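You operate a simulated robot arm through the tools that you are given. There is no shell and no other tool. Be economical: measure what you need, move in short steps, check, and stop when the job is done.

You are at the controls of a simulated two-armed robot. One attempt, no reset.

TASK
On the flap top of the green table, fold the striped cloth in half, so that it is half as long.

The check looks at the end state, three seconds after you hand in, the way a careful person would. Anything else that was tipped, shoved, dropped, spilled or broken makes it a failure. Flat cloth is picked up by pressing the open fingertips on it (5 to 10 N) and closing them slowly along it; thin cloth reads only 2 to 8 mm in the jaws.

THE ROBOT
Two 7-joint arms with two-finger parallel grippers on one trunk, on a base that drives. Base frame: it is fixed to the floor where the robot stands at the start and does not move with it; the origin is under the middle of the robot, x ahead of it, y to its left, z up. Readings come in m, degrees, newtons and seconds.
The left shoulder is at the start at [0.07, 0.163, 1.02], the right one opposite. Places, roughly: flap top of the green table [0.5, 0, 0.7]. Payload 3.43 kg a hand.
The TCP of each hand is the grasp point between the finger pads, 0.034 m short of the fingertips. In the tool frame z runs along the fingers and y along their closing line. Largest opening 0.128 m; finger width 0.024, thickness 0.012; the body of the gripper, 0.048 by 0.13 m, starts 0.096 m behind the TCP.
Orientation is that of the tool frame in the base frame, as a unit quaternion [x, y, z, w]. With the fingers straight down and closing along the base's y, the tool's x points along the base's -x, its y along +y and its z along -z.

THE INTERFACE
- The arms move only by the tool drive_tool. It takes "left_motion", "right_motion" or both (then of equal length, played together; a hand with none holds still); each is a list of rows, each a list of 7 numbers: the shift along the base's x, y, z in m, then the turn, a rotation vector about the base's x, y, z in rad, then the finger opening in m, from 0 to 0.128. In form: [[dx, dy, dz, rx, ry, rz, fingers], ...]. A call has 1 to 10 rows; each row shifts and turns the commanded pose from where the row before left it. Rows are played at 5 a second. More than 0.05 m and 8.6 degrees between two rows, or a gripper value outside its range, and nothing of the call is played. A pose out of reach is approached as far as the arm can. The call stops where the force on the tool passes 40 N (or 10 N more than at its start, if that is more) or the arm is blocked; 0.2 s more then pass. The fingers move at their own pace (about 0.153 m/s each) and stop on an object; they squeeze with about 39 N. The grip force told is the motor's: it shows also when the fingers shut on nothing. Time passes only in rows, and 0.2 s behind the last, so rows that do not move let the fingers close. It gives the time, the measured TCP pose, the force on the tool (base axes), the opening and the grip force at its end, in the units of the frame above (readings bear some noise).
- Cameras (640 x 400 px; columns grow to the right, rows downward): "scene" is now at [0.1166, -0.0179, 1.2159]; the picture's right is [-0.28, -0.96, 0.00], its down [-0.82, 0.24, -0.53] and it looks along [0.50, -0.15, -0.85] (base axes); focal length 259 px, centre (320, 200). "left" rides on the left gripper at [0.076, 0.011, -0.16] in its tool frame; the picture's right is [-0.15, 0.99, 0.00], its down [-0.88, -0.13, -0.45] and it looks along [-0.45, -0.07, 0.89] (tool axes); focal length 234 px, centre (320, 200). "right" rides on the right gripper at [0.076, -0.011, -0.16] in its tool frame; the picture's right is [0.15, 0.99, 0.00], its down [-0.88, 0.13, -0.46] and it looks along [-0.45, 0.07, 0.89] (tool axes); focal length 234 px, centre (320, 200). There is no depth. A picture from a camera that has moved, and an enlarged one, comes with that camera's place and axes in the base frame and with its lens.
- camera(camera): a new picture of that camera. No time passes.
- move_column(by): slides the trunk up (or, below 0, down) by that many m; the arms and the scene camera ride with it, the base frame stays. It gives what a move gives, with no picture.
- roll_base(legs): drives the robot by 1 to 6 legs, each [ahead, left, turn to the left] in m, m and degrees, along the robot's own axes; the way and the turn of a leg run together, so that a leg with both is an arc; at most 1.5 m and 180 degrees a leg. The arms and the cameras ride along, it lands a little off, and it stops where it bumps. It gives what a move gives.
- turn_head(pan, tilt): turns the head with the scene camera to pan (to the left, within 86 degrees either way) and tilt (down, from -29 to 69), counted from straight ahead of the robot. It gives what a move gives.
- inspect(camera, box): a new picture of the part [left, top, right, bottom] of that camera's present view, enlarged. No time passes.
- job_done(): hands the job in; it is judged then, once.

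Go step by step. Nothing tells you exact positions but the pictures and the camera data: compare them with the known pose of the tool, close in by small moves and look again before you grip or let go. The budget is 120 turns and 92 pictures, counting those below and the enlarged ones. Unless the task says otherwise, let go and move clear before handing in, and close with one line.

The tools are called after ">>>" as a command line: name --argument value ..., lists and objects as JSON in quotes. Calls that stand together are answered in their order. drive_tool: Moves the arms, as the interface text tells. Its arguments: {"type":"object","properties":{"left_motion":{"type":"array"},"right_motion":{"type":"array"}},"required":[]} The other tools are called the same way: move_column (by) slides the trunk up or down; roll_base (legs) drives the base; turn_head (pan, tilt) turns the head that bears the scene camera; camera (camera) takes a picture; inspect (camera, box) takes an enlarged picture of a part of a camera's view; job_done () hands the job in.

At the start:

```text
time_s: 0.0
left_position: [0.4967, 0.1556, 0.8422]
left_ee_rot: [-0.001, 1.0, 0.0, 0.0]
left_wrist_force: [0.7, 0.1, 0.4]
left_gripper_width: 0.1282
left_grasp_force: 0.0
right_position: [0.5421, -0.1705, 0.8141]
right_ee_rot: [0.0, 1.0, 0.0, 0.0]
right_wrist_force: [0.7, -0.1, -0.7]
right_gripper_width: 0.1281
right_grasp_force: 0.1
trunk travel left (down, up): [-0.5, 0.44]
robot x, y, heading: [-0.0005, -0.0001, 0.0]
head pan, tilt: [-16.3, 58.3]
```

scene: 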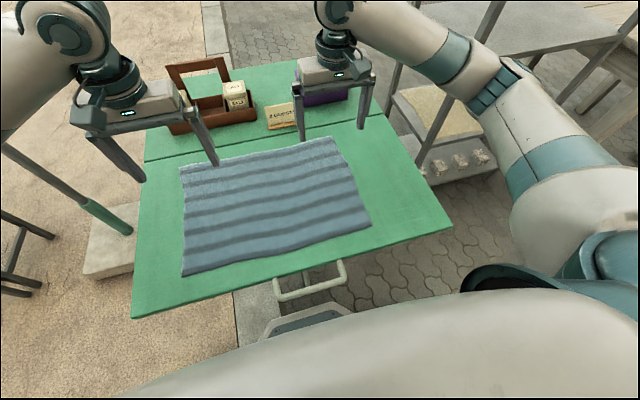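
right: 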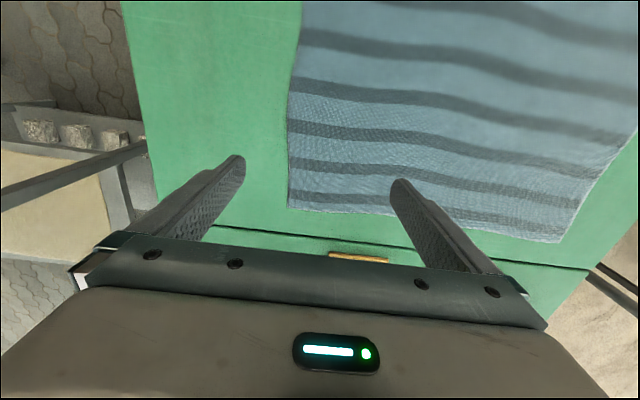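
left: 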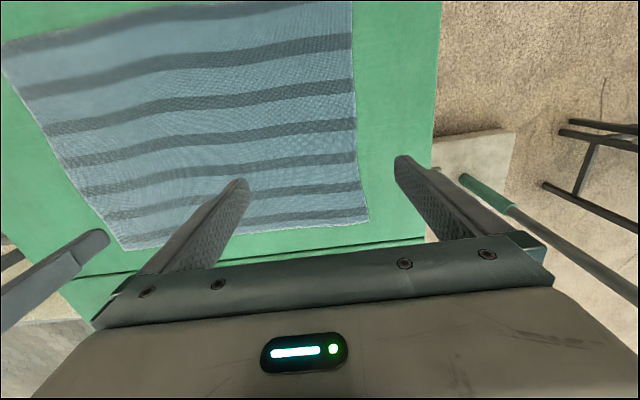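

The cloth lies at roughly x 0.35–0.68, y −0.23–0.23, so its long side runs along y. I'll bring the left edge (y≈0.23) over to the right edge, with the left hand on the far corner and the right hand on the near one. First the left hand moves out, then the right hand goes to the near-left corner.

>>> drive_tool --left_motion '[[0.04, 0.0125, -0.01, 0, 0, 0, 0.1], [0.04, 0.0125, -0.01, 0, 0, 0, 0.05], [0.04, 0.0125, -0.01, 0, 0, 0, 0.05], [0.038, 0.0125, -0.01, 0, 0, 0, 0.05]]' --right_motion '[[-0.04, 0, 0.01, 0, 0, 0, 0.1], [-0.04, 0, 0, 0, 0, 0, 0.05], [-0.04, 0, 0, 0, 0, 0, 0.05], [-0.04, 0.02, 0, 0, 0, 0, 0.05]]'

>>> camera --camera "scene"

```text
time_s: 1.0
left_position: [0.6554, 0.2078, 0.8015]
left_ee_rot: [-0.001, 1.0, -0.001, -0.001]
left_wrist_force: [0.7, 0.0, -0.2]
left_gripper_width: 0.05
left_grasp_force: 0.1
right_position: [0.3811, -0.1504, 0.8249]
right_ee_rot: [0.0, 1.0, 0.0, 0.0]
right_wrist_force: [0.5, 0.1, 0.0]
right_gripper_width: 0.0502
right_grasp_force: 0.1
trunk travel left (down, up): [-0.5, 0.44]
robot x, y, heading: [-0.0002, -0.0, 0.1]
head pan, tilt: [-16.3, 58.3]
```

```text
88 pictures are left
camera scene: at [0.1172, -0.0167, 1.2158], right [-0.28, -0.96, 0.0], down [-0.82, 0.24, -0.53], along [0.5, -0.15, -0.85], focal length 259 px, centre (320, 200)
```

scene: 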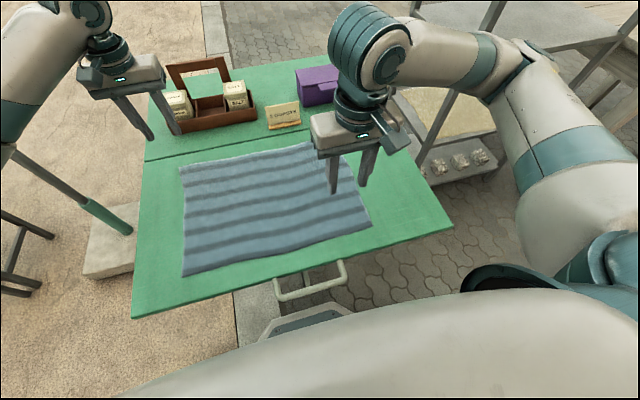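

Both elbows are out to the sides, so there is room. The right hand now moves across to the near-left corner, staying above the cloth.

>>> drive_tool --right_motion '[[0, 0.045, 0, 0, 0, 0, 0.05], [0, 0.045, 0, 0, 0, 0, 0.05], [0, 0.045, 0, 0, 0, 0, 0.05], [0, 0.045, 0, 0, 0, 0, 0.05], [0, 0.045, 0, 0, 0, 0, 0.05], [0, 0.045, 0, 0, 0, 0, 0.05], [0, 0.045, -0.02, 0, 0, 0, 0.05], [0, 0.04, -0.03, 0, 0, 0, 0.05]]'

>>> camera --camera "scene"

>>> camera --camera "left"

>>> camera --camera "right"

```text
time_s: 2.8
left_position: [0.6559, 0.2085, 0.8021]
left_ee_rot: [0.0, 1.0, -0.001, -0.001]
left_wrist_force: [0.1, 0.1, -0.6]
left_gripper_width: 0.0498
left_grasp_force: 0.1
right_position: [0.3808, 0.2012, 0.7725]
right_ee_rot: [0.0, 1.0, 0.0, 0.0]
right_wrist_force: [-0.9, 0.8, -0.9]
right_gripper_width: 0.05
right_grasp_force: 0.1
trunk travel left (down, up): [-0.5, 0.44]
robot x, y, heading: [0.0008, -0.0012, 0.1]
head pan, tilt: [-16.3, 58.3]
```

```text
87 pictures are left
camera scene: at [0.1167, -0.0167, 1.216], right [-0.28, -0.96, 0.0], down [-0.82, 0.24, -0.53], along [0.5, -0.15, -0.85], focal length 259 px, centre (320, 200)
```

scene: 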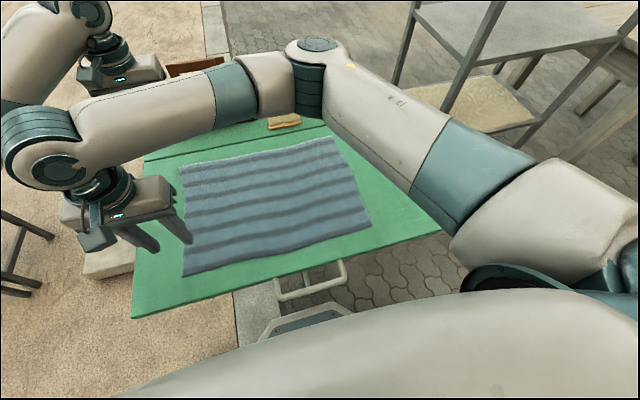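

```text
86 pictures are left
camera left: at [0.581, 0.2186, 0.9626], right [0.15, 0.99, 0.0], down [0.88, -0.13, 0.45], along [0.45, -0.07, -0.89], focal length 234 px, centre (320, 200)
```

left: 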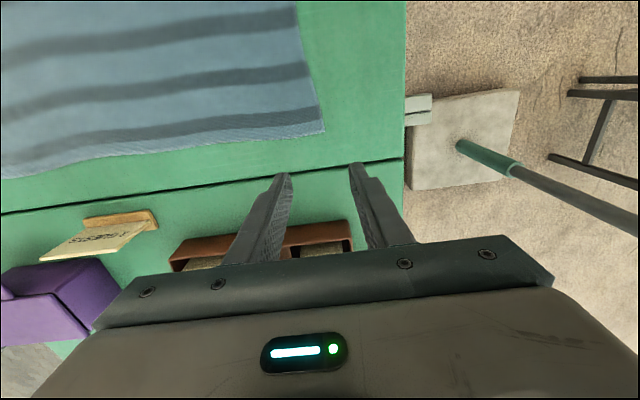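

```text
85 pictures are left
camera right: at [0.3037, 0.1927, 0.9325], right [-0.15, 0.99, 0.0], down [0.88, 0.13, 0.46], along [0.45, 0.07, -0.89], focal length 234 px, centre (320, 200)
```

right: 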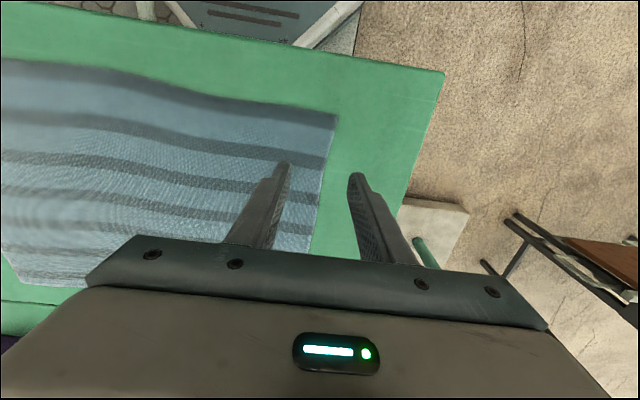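

Cross-checking the wrist views with the scene view puts the surface at z≈0.68. That gives cloth corners at about (0.633, 0.214) and (0.333, 0.213). I'll line up just inside those corners and hover with the tips about 2 cm above.

>>> drive_tool --left_motion '[[-0.022, -0.0125, -0.02, 0, 0, 0, 0.036], [-0.022, -0.0125, -0.02, 0, 0, 0, 0.036], [0, 0, -0.022, 0, 0, 0, 0.036]]' --right_motion '[[-0.013, -0.009, 0, 0, 0, 0, 0.036], [-0.013, -0.009, -0.015, 0, 0, 0, 0.036], [0, 0, -0.017, 0, 0, 0, 0.036]]'

>>> camera --camera "left"

>>> camera --camera "right"

```text
time_s: 3.6
left_position: [0.6114, 0.1825, 0.7408]
left_ee_rot: [-0.001, 1.0, 0.0, -0.001]
left_wrist_force: [0.3, 0.0, -0.2]
left_gripper_width: 0.0361
left_grasp_force: 0.1
right_position: [0.3565, 0.1856, 0.7432]
right_ee_rot: [0.0, 1.0, 0.0, -0.001]
right_wrist_force: [0.2, 0.2, 0.5]
right_gripper_width: 0.0359
right_grasp_force: 0.1
trunk travel left (down, up): [-0.5, 0.44]
robot x, y, heading: [0.001, -0.0009, 0.0]
head pan, tilt: [-16.3, 58.3]
```

```text
84 pictures are left
camera left: at [0.5366, 0.1933, 0.9007], right [0.15, 0.99, 0.0], down [0.88, -0.13, 0.45], along [0.45, -0.07, -0.89], focal length 234 px, centre (320, 200)
```

left: 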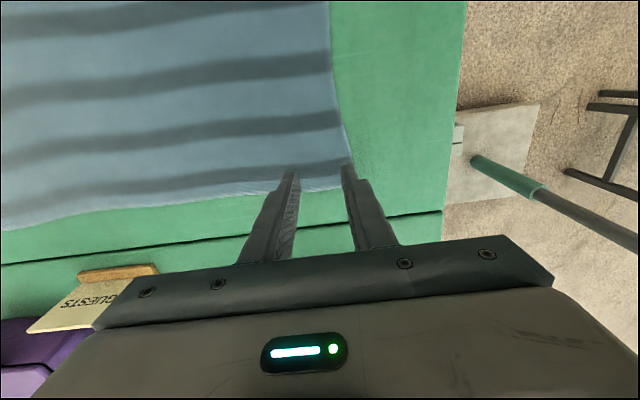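

```text
83 pictures are left
camera right: at [0.28, 0.1757, 0.9021], right [-0.15, 0.99, 0.0], down [0.88, 0.13, 0.46], along [0.45, 0.07, -0.89], focal length 234 px, centre (320, 200)
```

right: 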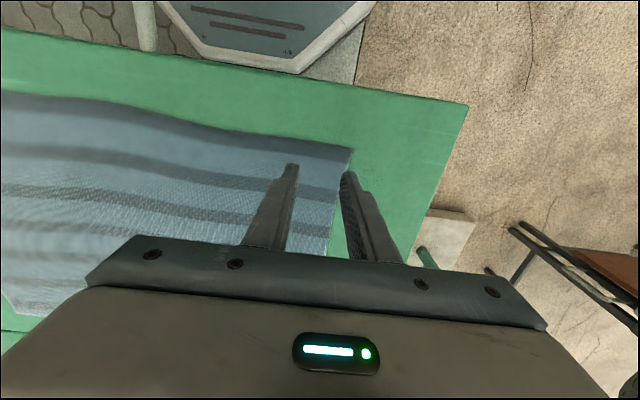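

The left outer finger sits slightly past the edge, so I'll shift both hands inward a little and go down near contact.

>>> drive_tool --left_motion '[[0, -0.009, 0, 0, 0, 0, 0.036], [0, 0, -0.01, 0, 0, 0, 0.036], [0, 0, -0.009, 0, 0, 0, 0.036], [0, 0, 0, 0, 0, 0, 0.036]]' --right_motion '[[0, -0.005, 0, 0, 0, 0, 0.036], [0, 0, -0.01, 0, 0, 0, 0.036], [0, 0, -0.012, 0, 0, 0, 0.036], [0, 0, 0, 0, 0, 0, 0.036]]'

>>> camera --camera "left"

>>> camera --camera "right"

```text
time_s: 4.6
left_position: [0.6113, 0.1712, 0.7224]
left_ee_rot: [-0.002, 1.0, 0.0, 0.0]
left_wrist_force: [-0.4, 1.2, -0.8]
left_gripper_width: 0.036
left_grasp_force: 0.1
right_position: [0.3552, 0.1821, 0.7202]
right_ee_rot: [0.0, 1.0, 0.0, 0.0]
right_wrist_force: [-0.2, 0.0, -0.2]
right_gripper_width: 0.036
right_grasp_force: 0.0
trunk travel left (down, up): [-0.5, 0.44]
robot x, y, heading: [-0.0005, 0.0013, -0.1]
head pan, tilt: [-16.3, 58.3]
```

```text
82 pictures are left
camera left: at [0.5359, 0.1838, 0.8824], right [0.15, 0.99, 0.0], down [0.88, -0.13, 0.46], along [0.45, -0.07, -0.89], focal length 234 px, centre (320, 200)
```

left: 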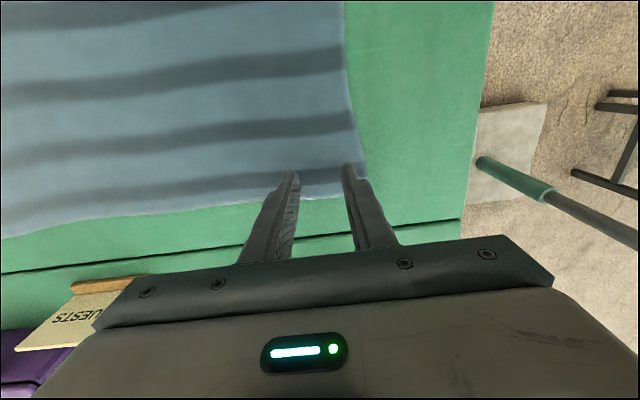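

```text
81 pictures are left
camera right: at [0.2791, 0.1712, 0.8806], right [-0.15, 0.99, 0.0], down [0.88, 0.13, 0.46], along [0.45, 0.07, -0.89], focal length 234 px, centre (320, 200)
```

right: 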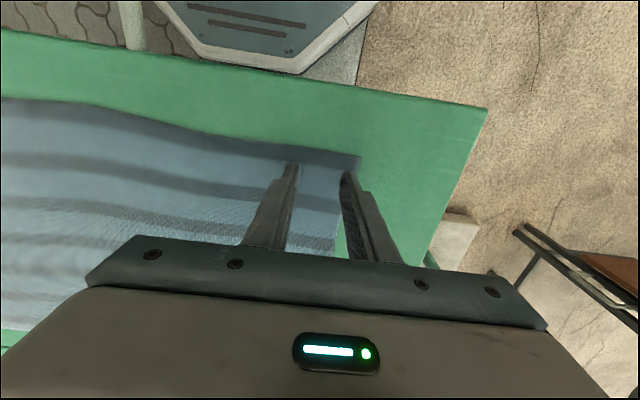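

Left is on the cloth and the right is borderline, so I'll nudge it in and press down gently.

>>> drive_tool --left_motion '[[0, 0, -0.003, 0, 0, 0, 0.036], [0, 0, -0.003, 0, 0, 0, 0.036], [0, 0, -0.002, 0, 0, 0, 0.036], [0, 0, 0, 0, 0, 0, 0.036]]' --right_motion '[[0, -0.005, 0, 0, 0, 0, 0.036], [0, 0, -0.003, 0, 0, 0, 0.036], [0, 0, -0.003, 0, 0, 0, 0.036], [0, 0, 0, 0, 0, 0, 0.036]]'

```text
time_s: 5.6
left_position: [0.6104, 0.1733, 0.7147]
left_ee_rot: [-0.001, 1.0, 0.0, 0.0]
left_wrist_force: [-0.6, 2.6, 15.6]
left_gripper_width: 0.036
left_grasp_force: 0.1
right_position: [0.3552, 0.1745, 0.7162]
right_ee_rot: [0.0, 1.0, 0.0, 0.002]
right_wrist_force: [-0.7, 0.3, 1.1]
right_gripper_width: 0.0357
right_grasp_force: 0.1
trunk travel left (down, up): [-0.5, 0.44]
robot x, y, heading: [-0.0007, 0.0001, 0.1]
head pan, tilt: [-16.3, 58.3]
```

Contact is at TCP z≈0.715. I'll ease the left hand up slightly and press the right a touch more.

>>> drive_tool --left_motion '[[0, 0, 0.001, 0, 0, 0, 0.036], [0, 0, 0, 0, 0, 0, 0.036]]' --right_motion '[[0, 0, -0.0015, 0, 0, 0, 0.036], [0, 0, 0, 0, 0, 0, 0.036]]'

```text
time_s: 6.2
left_position: [0.6108, 0.1726, 0.7157]
left_ee_rot: [0.0, 1.0, 0.0, 0.0]
left_wrist_force: [0.9, 1.7, 15.5]
left_gripper_width: 0.0359
left_grasp_force: 0.1
right_position: [0.3547, 0.1756, 0.7126]
right_ee_rot: [0.0, 1.0, 0.0, 0.001]
right_wrist_force: [-0.2, -1.3, 1.0]
right_gripper_width: 0.0359
right_grasp_force: 0.2
trunk travel left (down, up): [-0.5, 0.44]
robot x, y, heading: [-0.0017, -0.0011, 0.1]
head pan, tilt: [-16.3, 58.3]
```

>>> drive_tool --left_motion '[[0, 0, 0.001, 0, 0, 0, 0.036], [0, 0, 0.001, 0, 0, 0, 0.036], [0, 0, 0, 0, 0, 0, 0.036]]' --right_motion '[[0, 0, -0.001, 0, 0, 0, 0.036], [0, 0, -0.001, 0, 0, 0, 0.036], [0, 0, 0, 0, 0, 0, 0.036]]'

```text
time_s: 7.0
left_position: [0.6111, 0.1722, 0.7165]
left_ee_rot: [0.0, 1.0, 0.0, -0.001]
left_wrist_force: [0.7, -0.5, -0.4]
left_gripper_width: 0.0363
left_grasp_force: 0.1
right_position: [0.3551, 0.1754, 0.7119]
right_ee_rot: [0.0, 1.0, 0.0, 0.001]
right_wrist_force: [-0.5, -0.8, 18.3]
right_gripper_width: 0.0361
right_grasp_force: 0.1
trunk travel left (down, up): [-0.5, 0.44]
robot x, y, heading: [0.0015, 0.0024, -0.1]
head pan, tilt: [-16.3, 58.3]
```

Contact is stiff: about 1 mm is the whole press range. I'll set both presses in between.

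>>> drive_tool --left_motion '[[0, 0, -0.0012, 0, 0, 0, 0.036], [0, 0, 0, 0, 0, 0, 0.036]]' --right_motion '[[0, 0, 0.0007, 0, 0, 0, 0.036], [0, 0, 0, 0, 0, 0, 0.036]]'

```text
time_s: 7.6
left_position: [0.6103, 0.1725, 0.715]
left_ee_rot: [0.001, 1.0, 0.0, 0.0]
left_wrist_force: [-0.9, 0.7, 2.2]
left_gripper_width: 0.0357
left_grasp_force: 0.0
right_position: [0.3552, 0.1752, 0.7134]
right_ee_rot: [0.0, 1.0, -0.001, 0.001]
right_wrist_force: [-0.9, 0.6, 10.5]
right_gripper_width: 0.0361
right_grasp_force: 0.1
trunk travel left (down, up): [-0.5, 0.44]
robot x, y, heading: [0.001, 0.0007, -0.0]
head pan, tilt: [-16.3, 58.3]
```

Right is at about 10 N and left about 2 N. I'll add a little on the left and close both slowly.

>>> drive_tool --left_motion '[[0, 0, -0.0007, 0, 0, 0, 0.036], [0, 0, 0, 0, 0, 0, 0.032], [0, 0, 0, 0, 0, 0, 0.028], [0, 0, 0, 0, 0, 0, 0.024], [0, 0, 0, 0, 0, 0, 0.02], [0, 0, 0, 0, 0, 0, 0.016], [0, 0, 0, 0, 0, 0, 0.012], [0, 0, 0, 0, 0, 0, 0.008], [0, 0, 0, 0, 0, 0, 0.004], [0, 0, 0, 0, 0, 0, 0]]' --right_motion '[[0, 0, 0, 0, 0, 0, 0.036], [0, 0, 0, 0, 0, 0, 0.032], [0, 0, 0, 0, 0, 0, 0.028], [0, 0, 0, 0, 0, 0, 0.024], [0, 0, 0, 0, 0, 0, 0.02], [0, 0, 0, 0, 0, 0, 0.016], [0, 0, 0, 0, 0, 0, 0.012], [0, 0, 0, 0, 0, 0, 0.008], [0, 0, 0, 0, 0, 0, 0.004], [0, 0, 0, 0, 0, 0, 0]]'

>>> camera --camera "left"

>>> camera --camera "right"

```text
time_s: 9.8
left_position: [0.6105, 0.1719, 0.7155]
left_ee_rot: [0.001, 1.0, 0.0, 0.0]
left_wrist_force: [-1.0, 0.2, 10.2]
left_gripper_width: 0.0
left_grasp_force: 32.9
right_position: [0.3546, 0.1743, 0.7108]
right_ee_rot: [0.0, 1.0, 0.0, 0.002]
right_wrist_force: [1.8, -0.6, 5.8]
right_gripper_width: 0.0116
right_grasp_force: 38.9
trunk travel left (down, up): [-0.5, 0.44]
robot x, y, heading: [0.0015, -0.0013, 0.1]
head pan, tilt: [-16.3, 58.3]
```

```text
80 pictures are left
camera left: at [0.5355, 0.1829, 0.8753], right [0.15, 0.99, 0.0], down [0.88, -0.13, 0.46], along [0.45, -0.07, -0.89], focal length 234 px, centre (320, 200)
```

left: 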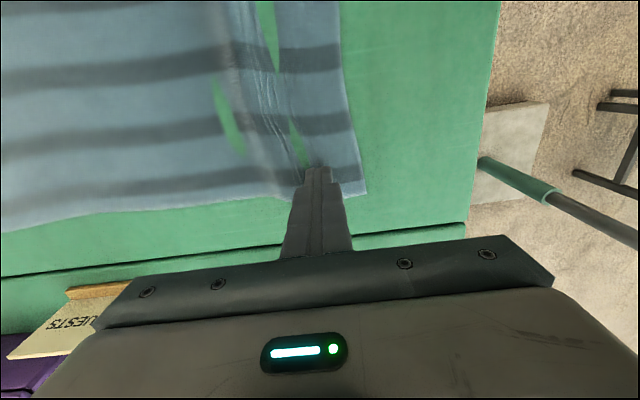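

```text
79 pictures are left
camera right: at [0.2781, 0.1658, 0.8723], right [-0.15, 0.99, 0.0], down [0.88, 0.13, 0.46], along [0.45, 0.07, -0.89], focal length 234 px, centre (320, 200)
```

right: 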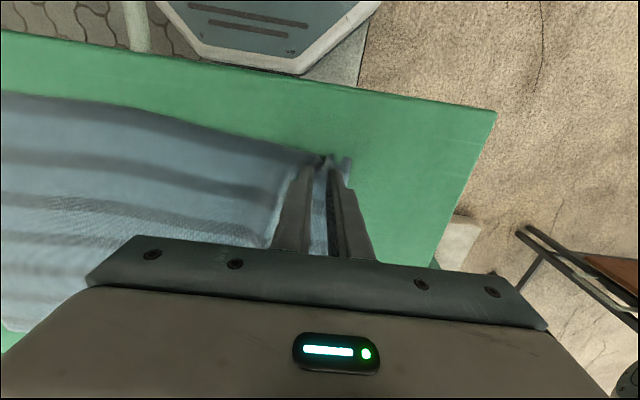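

Right has bunched cloth at 11.6 mm, but left closed on nothing (0.0). I'll lift the left slightly, reopen it and look.

>>> drive_tool --left_motion '[[0, 0, 0.003, 0, 0, 0, 0.0], [0, 0, 0.007, 0, 0, 0, 0.012], [0, 0, 0.01, 0, 0, 0, 0.036], [0, 0, 0, 0, 0, 0, 0.036]]'

>>> camera --camera "left"

```text
time_s: 10.8
left_position: [0.6108, 0.1723, 0.7344]
left_ee_rot: [0.0, 1.0, 0.002, 0.0]
left_wrist_force: [-0.3, 0.7, 0.0]
left_gripper_width: 0.036
left_grasp_force: 0.1
right_position: [0.3551, 0.1756, 0.712]
right_ee_rot: [0.0, 1.0, 0.0, 0.0]
right_wrist_force: [-1.1, -0.4, 12.1]
right_gripper_width: 0.012
right_grasp_force: 38.7
trunk travel left (down, up): [-0.5, 0.44]
robot x, y, heading: [-0.0042, -0.0006, -0.1]
head pan, tilt: [-16.3, 58.3]
```

```text
78 pictures are left
camera left: at [0.5357, 0.1837, 0.8952], right [0.15, 0.99, 0.0], down [0.88, -0.13, 0.46], along [0.45, -0.07, -0.89], focal length 234 px, centre (320, 200)
```

left: 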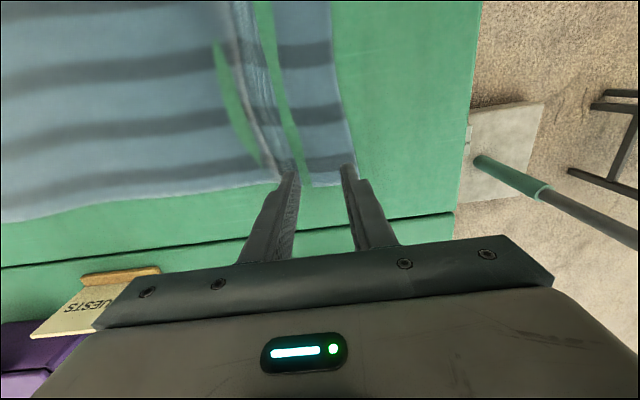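

>>> inspect --camera "left" --box '[160, 0, 400, 240]'

>>> inspect --camera "scene" --box '[60, 100, 380, 300]'

```text
1.67 times, centred on (280, 120) of left
camera zoom: at [0.5357, 0.1837, 0.8952], right [0.15, 0.99, 0.0], down [0.88, -0.13, 0.46], along [0.45, -0.07, -0.89], focal length 390 px, centre (387, 333)
```

zoom: 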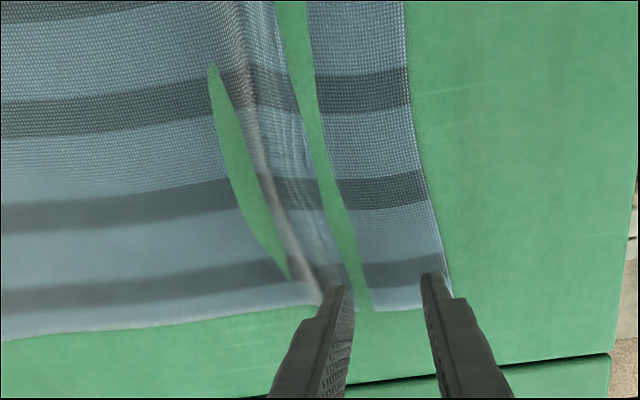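

```text
2.00 times, centred on (220, 200) of scene
camera zoom: at [0.1159, -0.0182, 1.216], right [-0.28, -0.96, 0.0], down [-0.82, 0.24, -0.53], along [0.51, -0.15, -0.85], focal length 518 px, centre (520, 200)
```

zoom: 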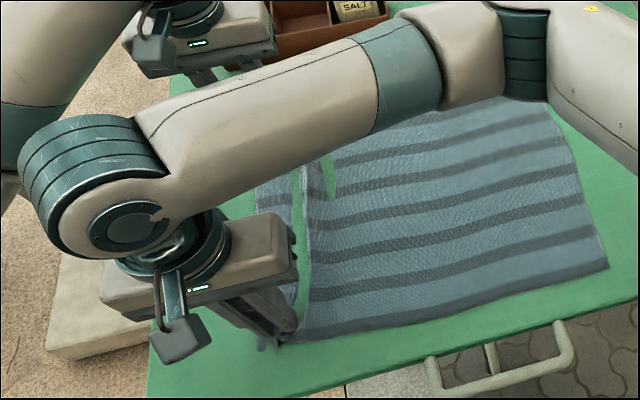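

A cloth ridge from the right grip runs along x up to the left fingers, at about y 0.135–0.155. I'll straddle it with a slightly wider left opening, the outer finger near the edge, and press again more firmly.

>>> drive_tool --left_motion '[[0, -0.014, 0, 0, 0, 0, 0.056], [0, 0, -0.008, 0, 0, 0, 0.056], [0, 0, -0.008, 0, 0, 0, 0.056], [0, 0, -0.002, 0, 0, 0, 0.056], [0, 0, -0.0015, 0, 0, 0, 0.056], [0, 0, 0, 0, 0, 0, 0.056]]'

>>> inspect --camera "left" --box '[160, 0, 400, 240]'

```text
time_s: 12.2
left_position: [0.6118, 0.1586, 0.7158]
left_ee_rot: [0.0, 1.0, 0.0, 0.0]
left_wrist_force: [-0.3, 0.1, 1.7]
left_gripper_width: 0.0557
left_grasp_force: 0.0
right_position: [0.3544, 0.1769, 0.7129]
right_ee_rot: [0.0, 1.0, 0.0, 0.0]
right_wrist_force: [-1.5, 0.0, 10.6]
right_gripper_width: 0.0115
right_grasp_force: 38.8
trunk travel left (down, up): [-0.5, 0.44]
robot x, y, heading: [0.0002, 0.0011, -0.2]
head pan, tilt: [-16.3, 58.3]
```

```text
1.67 times, centred on (280, 120) of left
camera zoom: at [0.5358, 0.1692, 0.8757], right [0.15, 0.99, 0.0], down [0.88, -0.13, 0.46], along [0.45, -0.07, -0.89], focal length 390 px, centre (387, 333)
```

zoom: 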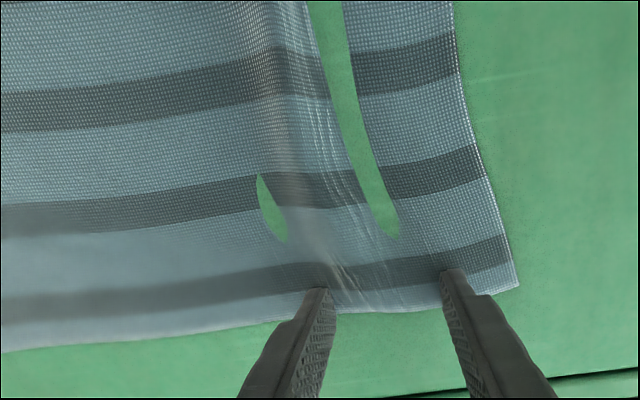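

The ridge is between the fingers. I'll step 8 mm away from the far edge, press to about 10 N and close.

>>> drive_tool --left_motion '[[0, 0, 0.003, 0, 0, 0, 0.056], [-0.008, 0.003, 0, 0, 0, 0, 0.056], [0, 0, -0.003, 0, 0, 0, 0.056], [0, 0, -0.001, 0, 0, 0, 0.056], [0, 0, 0, 0, 0, 0, 0.056]]'

```text
time_s: 13.4
left_position: [0.6023, 0.1606, 0.715]
left_ee_rot: [0.001, 1.0, -0.001, 0.001]
left_wrist_force: [0.1, 0.3, 9.4]
left_gripper_width: 0.0559
left_grasp_force: 0.0
right_position: [0.3546, 0.1755, 0.7121]
right_ee_rot: [0.0, 1.0, 0.0, 0.001]
right_wrist_force: [0.0, -0.3, 7.9]
right_gripper_width: 0.0117
right_grasp_force: 38.8
trunk travel left (down, up): [-0.5, 0.44]
robot x, y, heading: [-0.0027, -0.0006, 0.3]
head pan, tilt: [-16.3, 58.3]
```

>>> drive_tool --left_motion '[[0, 0, 0, 0, 0, 0, 0.05], [0, 0, 0, 0, 0, 0, 0.044], [0, 0, 0, 0, 0, 0, 0.038], [0, 0, 0, 0, 0, 0, 0.032], [0, 0, -0.0003, 0, 0, 0, 0.026], [0, 0, 0, 0, 0, 0, 0.02], [0, 0, 0, 0, 0, 0, 0.014], [0, 0, 0, 0, 0, 0, 0.008], [0, 0, 0, 0, 0, 0, 0.0], [0, 0, 0, 0, 0, 0, 0]]'

>>> inspect --camera "left" --box '[160, 0, 400, 240]'

```text
time_s: 15.6
left_position: [0.6027, 0.1611, 0.7152]
left_ee_rot: [0.0, 1.0, 0.0, 0.001]
left_wrist_force: [-1.3, -0.4, 15.1]
left_gripper_width: 0.0024
left_grasp_force: 36.9
right_position: [0.3547, 0.1753, 0.7124]
right_ee_rot: [-0.001, 1.0, 0.0, 0.0]
right_wrist_force: [0.5, 0.3, 1.3]
right_gripper_width: 0.0115
right_grasp_force: 38.7
trunk travel left (down, up): [-0.5, 0.44]
robot x, y, heading: [-0.0007, 0.0019, -0.2]
head pan, tilt: [-16.3, 58.3]
```

```text
1.67 times, centred on (280, 120) of left
camera zoom: at [0.5273, 0.1718, 0.8751], right [0.15, 0.99, 0.0], down [0.88, -0.13, 0.46], along [0.45, -0.07, -0.89], focal length 390 px, centre (387, 333)
```

zoom: 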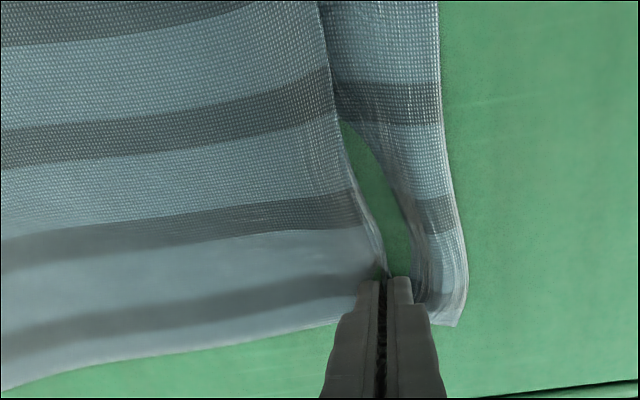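

Left now holds cloth (2.4 mm). I'll lift both hands together by a few centimetres and check.

>>> drive_tool --left_motion '[[0, 0, 0.01, 0, 0, 0, 0], [0, 0, 0.015, 0, 0, 0, 0], [0, 0, 0.02, 0, 0, 0, 0], [0, 0, 0.015, 0, 0, 0, 0]]' --right_motion '[[0, 0, 0.01, 0, 0, 0, 0], [0, 0, 0.015, 0, 0, 0, 0], [0, 0, 0.02, 0, 0, 0, 0], [0, 0, 0.015, 0, 0, 0, 0]]'

>>> camera --camera "left"

>>> camera --camera "right"

>>> camera --camera "scene"

```text
time_s: 16.6
left_position: [0.6047, 0.1611, 0.7726]
left_ee_rot: [0.0, 1.0, 0.0, -0.001]
left_wrist_force: [-0.9, -0.1, 0.4]
left_gripper_width: 0.0022
left_grasp_force: 37.4
right_position: [0.3542, 0.176, 0.7715]
right_ee_rot: [0.001, 1.0, 0.0, 0.0]
right_wrist_force: [1.5, -0.2, 0.0]
right_gripper_width: 0.0024
right_grasp_force: 37.0
trunk travel left (down, up): [-0.5, 0.44]
robot x, y, heading: [0.001, 0.0017, -0.2]
head pan, tilt: [-16.3, 58.3]
```

```text
73 pictures are left
camera left: at [0.5283, 0.1722, 0.9334], right [0.15, 0.99, 0.0], down [0.88, -0.13, 0.45], along [0.45, -0.07, -0.89], focal length 234 px, centre (320, 200)
```

left: 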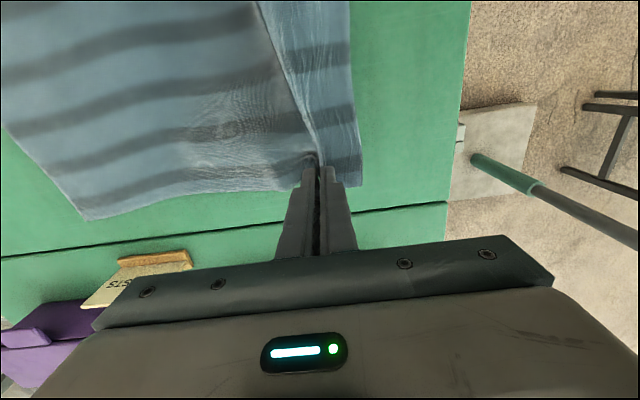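

```text
72 pictures are left
camera right: at [0.2779, 0.1667, 0.932], right [-0.15, 0.99, 0.0], down [0.88, 0.13, 0.46], along [0.45, 0.07, -0.89], focal length 234 px, centre (320, 200)
```

right: 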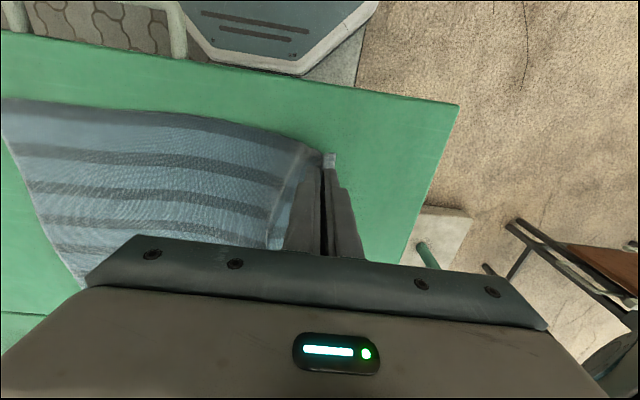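

```text
71 pictures are left
camera scene: at [0.1163, -0.0178, 1.2159], right [-0.28, -0.96, 0.0], down [-0.82, 0.24, -0.53], along [0.5, -0.15, -0.85], focal length 259 px, centre (320, 200)
```

scene: 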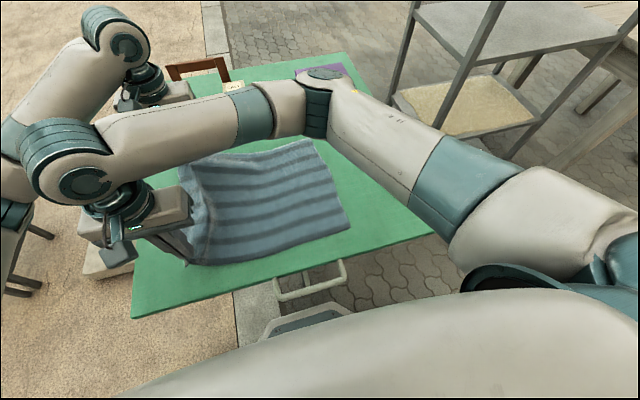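

Both grips hold, but the pinch left 2–3 cm hems, and lifting slid the cloth about 5 cm to the left. These hems would end up folded over. I'll lay the cloth back flat and regrip right at the edge with the grippers turned 90° so they close along x.

>>> drive_tool --left_motion '[[0, 0.014, -0.012, 0, 0, 0, 0], [0, 0.014, -0.014, 0, 0, 0, 0], [0, 0.014, -0.014, 0, 0, 0, 0], [0, 0.012, -0.014, 0, 0, 0, 0], [0, 0, 0, 0, 0, 0, 0.01], [0, 0, 0, 0, 0, 0, 0.025], [0, 0, 0, 0, 0, 0, 0.04], [0, 0, 0.01, 0, 0, 0, 0.05], [0, 0, 0.03, 0, 0, 0, 0.05], [0, 0, 0.04, 0, 0, 0, 0.05]]' --right_motion '[[0, 0.012, -0.012, 0, 0, 0, 0], [0, 0.012, -0.014, 0, 0, 0, 0], [0, 0.012, -0.014, 0, 0, 0, 0], [0, 0.012, -0.014, 0, 0, 0, 0], [0, 0, 0, 0, 0, 0, 0.01], [0, 0, 0, 0, 0, 0, 0.025], [0, 0, 0, 0, 0, 0, 0.04], [0, 0, 0.01, 0, 0, 0, 0.05], [0, 0, 0.03, 0, 0, 0, 0.05], [0, 0, 0.04, 0, 0, 0, 0.05]]'

>>> camera --camera "scene"

>>> camera --camera "left"

>>> camera --camera "right"

```text
time_s: 18.8
left_position: [0.6017, 0.2161, 0.7982]
left_ee_rot: [0.0, 1.0, 0.0, 0.001]
left_wrist_force: [0.0, -1.1, 0.2]
left_gripper_width: 0.0502
left_grasp_force: 0.0
right_position: [0.3534, 0.2258, 0.7977]
right_ee_rot: [0.0, 1.0, 0.0, 0.001]
right_wrist_force: [0.5, -1.5, -0.4]
right_gripper_width: 0.0502
right_grasp_force: 0.0
trunk travel left (down, up): [-0.5, 0.44]
robot x, y, heading: [0.0007, -0.0037, 0.2]
head pan, tilt: [-16.3, 58.3]
```

```text
70 pictures are left
camera scene: at [0.1156, -0.0181, 1.2159], right [-0.28, -0.96, 0.0], down [-0.82, 0.24, -0.53], along [0.51, -0.15, -0.85], focal length 259 px, centre (320, 200)
```

scene: 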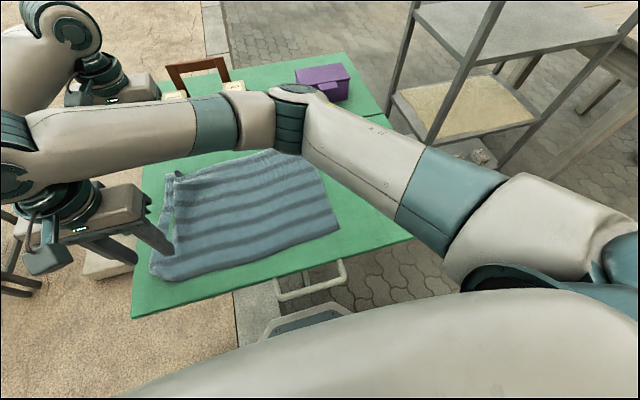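

```text
69 pictures are left
camera left: at [0.5269, 0.2268, 0.9595], right [0.15, 0.99, 0.0], down [0.88, -0.13, 0.46], along [0.45, -0.07, -0.89], focal length 234 px, centre (320, 200)
```

left: 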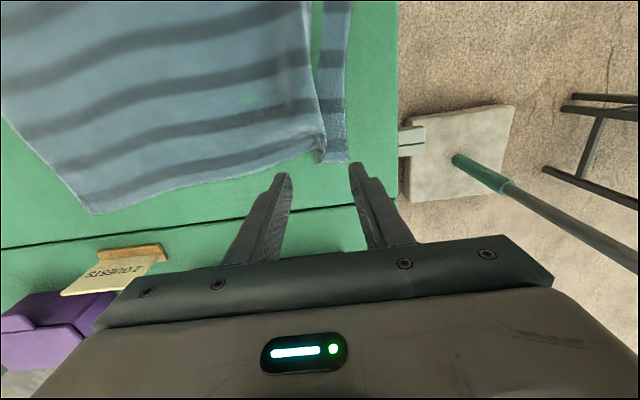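

```text
68 pictures are left
camera right: at [0.2768, 0.2156, 0.9575], right [-0.15, 0.99, 0.0], down [0.88, 0.13, 0.46], along [0.45, 0.07, -0.89], focal length 234 px, centre (320, 200)
```

right: 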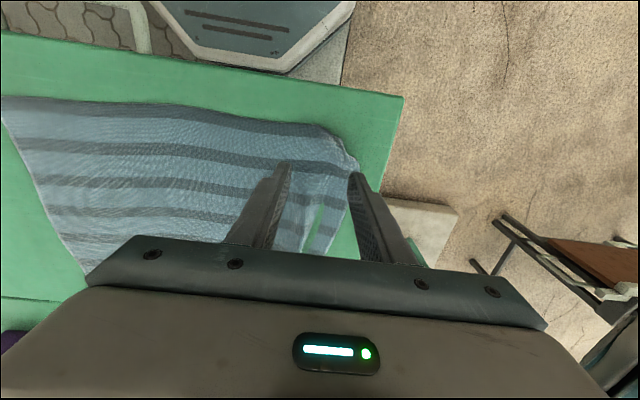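

The cloth is light, slides easily, and now has a ridge near its left edge, while the right edge is clean. New plan: take the right edge at its corners with the jaws turned to close along x, hang the cloth so it straightens, then lay it folded. I'm turning the wrists while moving above the right edge.

>>> drive_tool --left_motion '[[0, -0.03, 0.004, 0, 0, 0.15, 0.05], [0, -0.03, 0, 0, 0, 0.15, 0.05], [0, -0.03, 0, 0, 0, 0.15, 0.05], [0, -0.03, 0, 0, 0, 0.15, 0.05], [0, -0.03, 0, 0, 0, 0.15, 0.05], [0, -0.03, 0, 0, 0, 0.15, 0.05], [0, -0.03, 0, 0, 0, 0.15, 0.05], [0, -0.03, 0, 0, 0, 0.15, 0.05], [-0.01, -0.03, 0, 0, 0, 0.15, 0.05], [-0.01, -0.03, 0, 0, 0, 0.15, 0.05]]' --right_motion '[[0, -0.035, 0.004, 0, 0, -0.15, 0.05], [0, -0.035, 0, 0, 0, -0.15, 0.05], [0, -0.035, 0, 0, 0, -0.15, 0.05], [0, -0.035, 0, 0, 0, -0.15, 0.05], [0, -0.035, 0, 0, 0, -0.15, 0.05], [0, -0.035, 0, 0, 0, -0.15, 0.05], [0, -0.035, 0, 0, 0, -0.15, 0.05], [0, -0.035, 0, 0, 0, -0.15, 0.05], [0.005, -0.035, 0, 0, 0, -0.15, 0.05], [0.005, -0.03, 0, 0, 0, -0.15, 0.05]]'

>>> camera --camera "scene"

>>> camera --camera "left"

>>> camera --camera "right"

```text
time_s: 21.0
left_position: [0.5839, -0.0854, 0.8022]
left_ee_rot: [-0.683, 0.73, 0.002, 0.001]
left_wrist_force: [-0.3, -0.3, 0.2]
left_gripper_width: 0.05
left_grasp_force: 0.1
right_position: [0.454, -0.1585, 0.7675]
right_ee_rot: [0.68, 0.733, 0.0, -0.002]
right_wrist_force: [-0.2, 0.5, 0.0]
right_gripper_width: 0.0499
right_grasp_force: 0.1
right hand out of reach, approached as far as the arm can: row 7, 8, 9, 10
trunk travel left (down, up): [-0.5, 0.44]
robot x, y, heading: [0.0017, -0.0022, 0.3]
head pan, tilt: [-16.3, 58.3]
```

```text
67 pictures are left
camera scene: at [0.1163, -0.0199, 1.2159], right [-0.28, -0.96, 0.0], down [-0.82, 0.24, -0.53], along [0.5, -0.15, -0.85], focal length 259 px, centre (320, 200)
```

scene: 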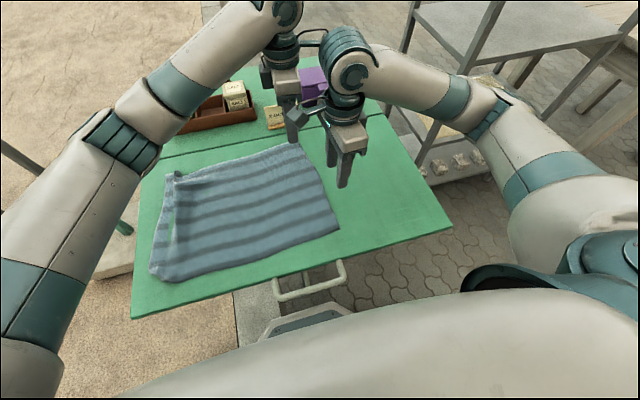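

```text
66 pictures are left
camera left: at [0.5673, -0.1602, 0.9629], right [-0.98, 0.21, 0.0], down [0.19, 0.87, 0.46], along [0.1, 0.45, -0.89], focal length 234 px, centre (320, 200)
```

left: 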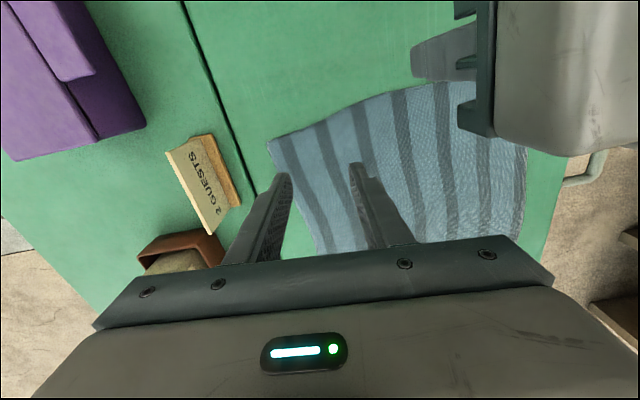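

```text
65 pictures are left
camera right: at [0.4361, -0.0824, 0.9284], right [0.98, 0.22, 0.0], down [0.2, -0.87, 0.45], along [0.1, -0.44, -0.89], focal length 234 px, centre (320, 200)
```

right: 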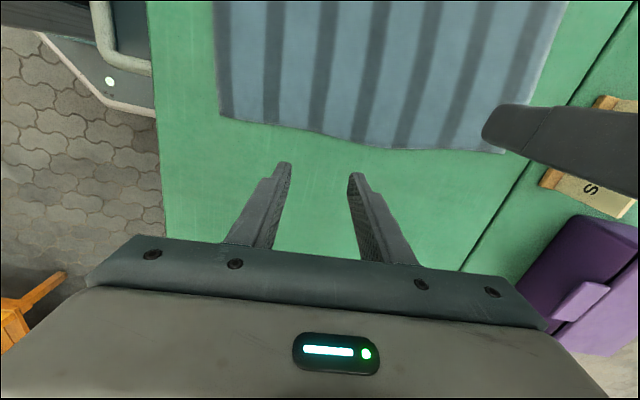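

The right hand can't fold back that near with this orientation, so I'll drive the base back 0.1 m to gain room.

>>> roll_base --legs '[[-0.1, 0, 0]]'

>>> camera --camera "scene"

>>> camera --camera "right"

```text
time_s: 22.1
left_position: [0.482, -0.083, 0.8033]
left_ee_rot: [-0.682, 0.731, 0.0, 0.0]
left_wrist_force: [-0.3, 0.1, -0.2]
left_gripper_width: 0.0499
left_grasp_force: 0.1
right_position: [0.3529, -0.1554, 0.77]
right_ee_rot: [0.679, 0.734, 0.001, -0.001]
right_wrist_force: [-0.1, 0.6, 0.2]
right_gripper_width: 0.0498
right_grasp_force: 0.2
trunk travel left (down, up): [-0.5, 0.44]
robot x, y, heading: [-0.0978, 0.0007, -0.0]
head pan, tilt: [-16.3, 58.3]
```

```text
64 pictures are left
camera scene: at [0.0155, -0.0179, 1.2161], right [-0.28, -0.96, 0.0], down [-0.82, 0.24, -0.53], along [0.51, -0.15, -0.85], focal length 259 px, centre (320, 200)
```

scene: 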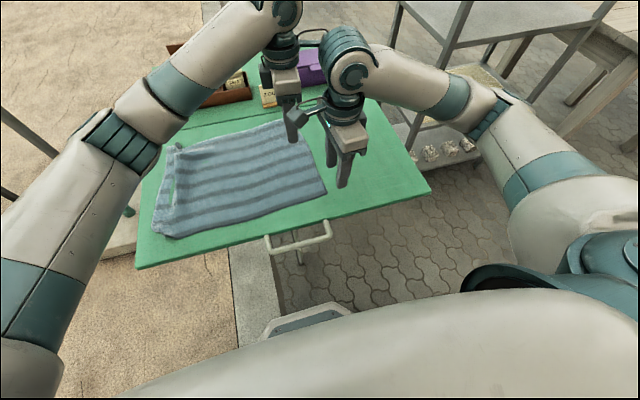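

```text
63 pictures are left
camera right: at [0.3353, -0.0803, 0.9292], right [0.98, 0.22, 0.0], down [0.2, -0.87, 0.45], along [0.1, -0.44, -0.89], focal length 234 px, centre (320, 200)
```

right: 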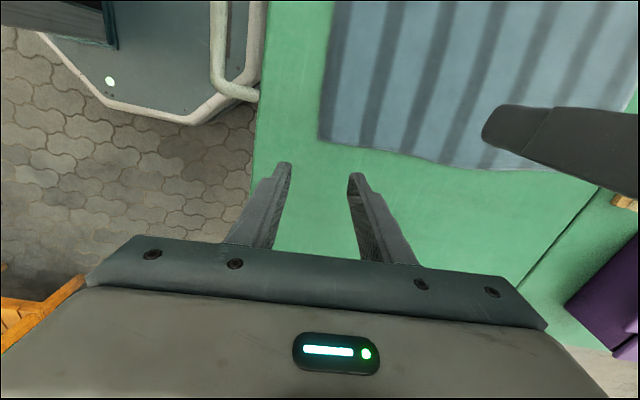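

>>> drive_tool --left_motion '[[0.046, -0.008, 0, 0, 0, 0, 0.036], [0.047, -0.009, -0.02, 0, 0, 0, 0.036], [0, 0, -0.035, 0, 0, 0, 0.036]]' --right_motion '[[0, 0, 0, 0, 0, 0, 0.036], [0, 0, 0, 0, 0, 0, 0.036], [0, 0, 0, 0, 0, 0, 0.036]]'

>>> camera --camera "left"

```text
refused: row 2 steps farther than a row can; nothing moved
```

```text
62 pictures are left
camera left: at [0.4668, -0.1579, 0.9637], right [-0.98, 0.22, 0.0], down [0.19, 0.87, 0.46], along [0.1, 0.44, -0.89], focal length 234 px, centre (320, 200)
```

left: 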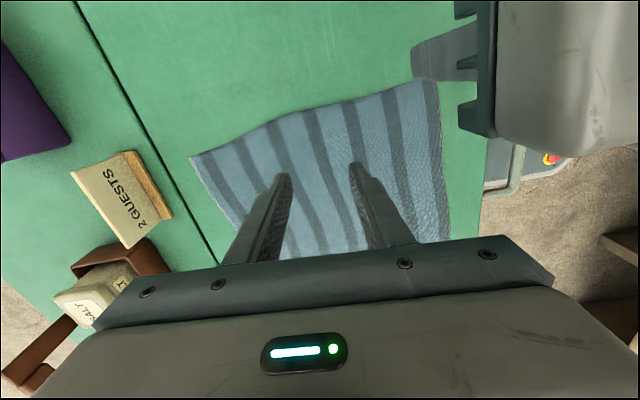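

>>> drive_tool --left_motion '[[0.042, -0.006, 0, 0, 0, 0, 0.036], [0.042, -0.006, -0.01, 0, 0, 0, 0.036], [0.04, -0.005, -0.02, 0, 0, 0, 0.036], [0, 0, -0.028, 0, 0, 0, 0.036]]' --right_motion '[[0, 0, 0, 0, 0, 0, 0.036], [0, 0, 0, 0, 0, 0, 0.036], [0, 0, 0, 0, 0, 0, 0.036], [0, 0, 0, 0, 0, 0, 0.036]]'

>>> camera --camera "left"

```text
time_s: 23.1
left_position: [0.6064, -0.0997, 0.7441]
left_ee_rot: [-0.682, 0.731, 0.001, 0.0]
left_wrist_force: [0.3, -0.1, 0.3]
left_gripper_width: 0.036
left_grasp_force: 0.1
right_position: [0.3543, -0.1555, 0.7678]
right_ee_rot: [0.68, 0.733, -0.001, -0.001]
right_wrist_force: [-0.1, -0.5, -0.6]
right_gripper_width: 0.0358
right_grasp_force: 0.0
trunk travel left (down, up): [-0.5, 0.44]
robot x, y, heading: [-0.098, 0.0004, 0.0]
head pan, tilt: [-16.3, 58.3]
```

```text
61 pictures are left
camera left: at [0.5912, -0.1756, 0.9049], right [-0.98, 0.22, 0.0], down [0.19, 0.87, 0.46], along [0.1, 0.44, -0.89], focal length 234 px, centre (320, 200)
```

left: 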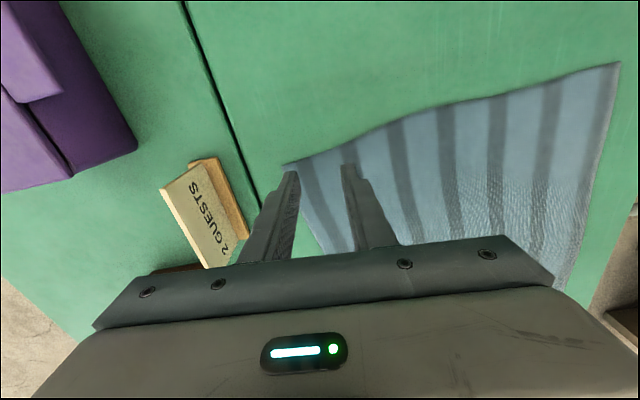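

>>> drive_tool --left_motion '[[-0.004, 0, 0, 0, 0, 0, 0.036], [0, 0, -0.01, 0, 0, 0, 0.036], [0, 0, -0.012, 0, 0, 0, 0.036], [0, 0, 0, 0, 0, 0, 0.036]]' --right_motion '[[0.011, 0.018, 0, 0, 0, 0, 0.036], [0.011, 0.018, -0.01, 0, 0, 0, 0.036], [0, 0, -0.02, 0, 0, 0, 0.036], [0, 0, -0.015, 0, 0, 0, 0.036]]'

>>> camera --camera "left"

>>> camera --camera "right"

```text
time_s: 24.1
left_position: [0.6038, -0.1012, 0.722]
left_ee_rot: [-0.682, 0.731, -0.001, -0.001]
left_wrist_force: [-0.4, 0.0, -0.8]
left_gripper_width: 0.0357
left_grasp_force: 0.1
right_position: [0.3781, -0.1194, 0.7237]
right_ee_rot: [0.68, 0.734, 0.0, -0.002]
right_wrist_force: [-0.5, 0.7, -0.8]
right_gripper_width: 0.0361
right_grasp_force: 0.3
trunk travel left (down, up): [-0.5, 0.44]
robot x, y, heading: [-0.1021, -0.0026, 0.2]
head pan, tilt: [-16.3, 58.3]
```

```text
60 pictures are left
camera left: at [0.5874, -0.176, 0.8831], right [-0.98, 0.22, 0.0], down [0.19, 0.87, 0.46], along [0.1, 0.44, -0.89], focal length 234 px, centre (320, 200)
```

left: 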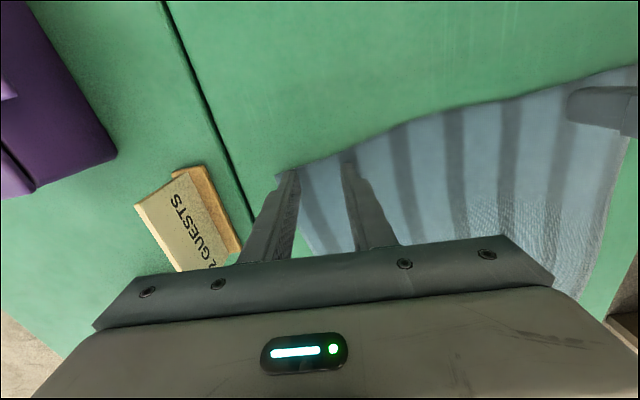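

```text
59 pictures are left
camera right: at [0.3598, -0.0442, 0.8834], right [0.97, 0.22, 0.0], down [0.2, -0.87, 0.45], along [0.1, -0.44, -0.89], focal length 234 px, centre (320, 200)
```

right: 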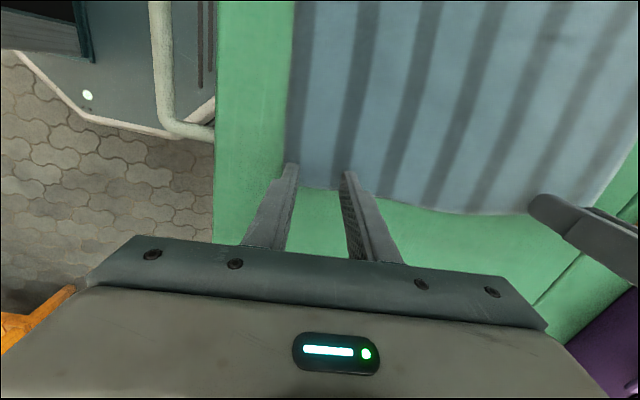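

>>> drive_tool --left_motion '[[-0.002, 0.004, 0, 0, 0, 0, 0.036], [0, 0, -0.004, 0, 0, 0, 0.036], [0, 0, -0.002, 0, 0, 0, 0.036], [0, 0, -0.001, 0, 0, 0, 0.036], [0, 0, 0, 0, 0, 0, 0.036]]' --right_motion '[[0.006, 0.004, 0, 0, 0, 0, 0.036], [0, 0, -0.006, 0, 0, 0, 0.036], [0, 0, -0.002, 0, 0, 0, 0.036], [0, 0, -0.002, 0, 0, 0, 0.036], [0, 0, 0, 0, 0, 0, 0.036]]'

```text
time_s: 25.4
left_position: [0.6021, -0.0974, 0.7157]
left_ee_rot: [-0.682, 0.731, 0.0, 0.0]
left_wrist_force: [-0.1, -0.8, 0.4]
left_gripper_width: 0.0358
left_grasp_force: 0.1
right_position: [0.3818, -0.117, 0.7135]
right_ee_rot: [0.68, 0.733, 0.001, -0.001]
right_wrist_force: [0.0, -0.9, 5.1]
right_gripper_width: 0.0359
right_grasp_force: 0.2
trunk travel left (down, up): [-0.5, 0.44]
robot x, y, heading: [-0.1049, 0.0018, -0.2]
head pan, tilt: [-16.3, 58.3]
```

>>> drive_tool --left_motion '[[0, 0, -0.001, 0, 0, 0, 0.036], [0, 0, -0.0005, 0, 0, 0, 0.036], [0, 0, 0, 0, 0, 0, 0.036]]' --right_motion '[[0, 0, -0.0004, 0, 0, 0, 0.036], [0, 0, 0, 0, 0, 0, 0.036], [0, 0, 0, 0, 0, 0, 0.036]]'

>>> inspect --camera "left" --box '[240, 80, 480, 230]'

>>> inspect --camera "right" --box '[200, 100, 440, 250]'

```text
time_s: 26.1
left_position: [0.6016, -0.0957, 0.715]
left_ee_rot: [-0.682, 0.731, -0.001, 0.001]
left_wrist_force: [0.5, -1.2, 4.4]
left_gripper_width: 0.036
left_grasp_force: 0.0
right_position: [0.3826, -0.1156, 0.7128]
right_ee_rot: [0.679, 0.734, 0.001, -0.001]
right_wrist_force: [0.5, 0.3, 3.9]
right_gripper_width: 0.0363
right_grasp_force: 0.0
trunk travel left (down, up): [-0.5, 0.44]
robot x, y, heading: [-0.098, 0.0016, -0.2]
head pan, tilt: [-16.3, 58.3]
```

```text
2.67 times, centred on (360, 155) of left
camera zoom: at [0.5853, -0.1715, 0.8756], right [-0.98, 0.22, 0.0], down [0.19, 0.87, 0.45], along [0.1, 0.44, -0.89], focal length 624 px, centre (213, 320)
```

zoom: 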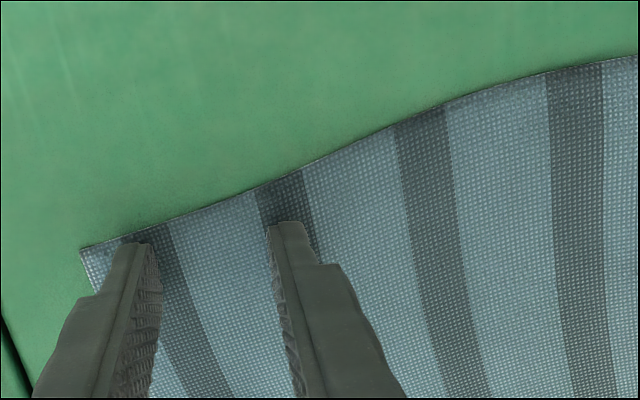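

```text
2.67 times, centred on (320, 175) of right
camera zoom: at [0.3642, -0.0404, 0.8735], right [0.98, 0.22, 0.0], down [0.2, -0.87, 0.45], along [0.1, -0.44, -0.89], focal length 624 px, centre (320, 267)
```

zoom: 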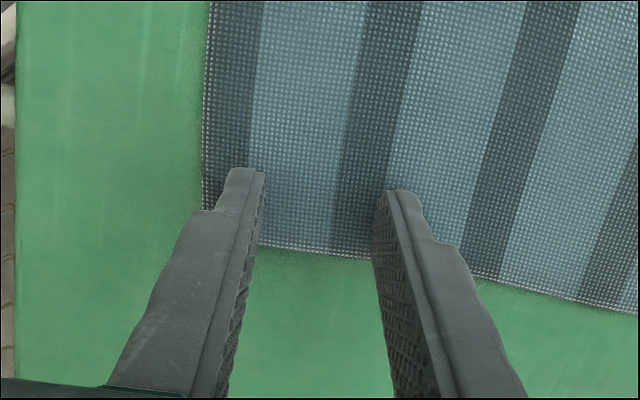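

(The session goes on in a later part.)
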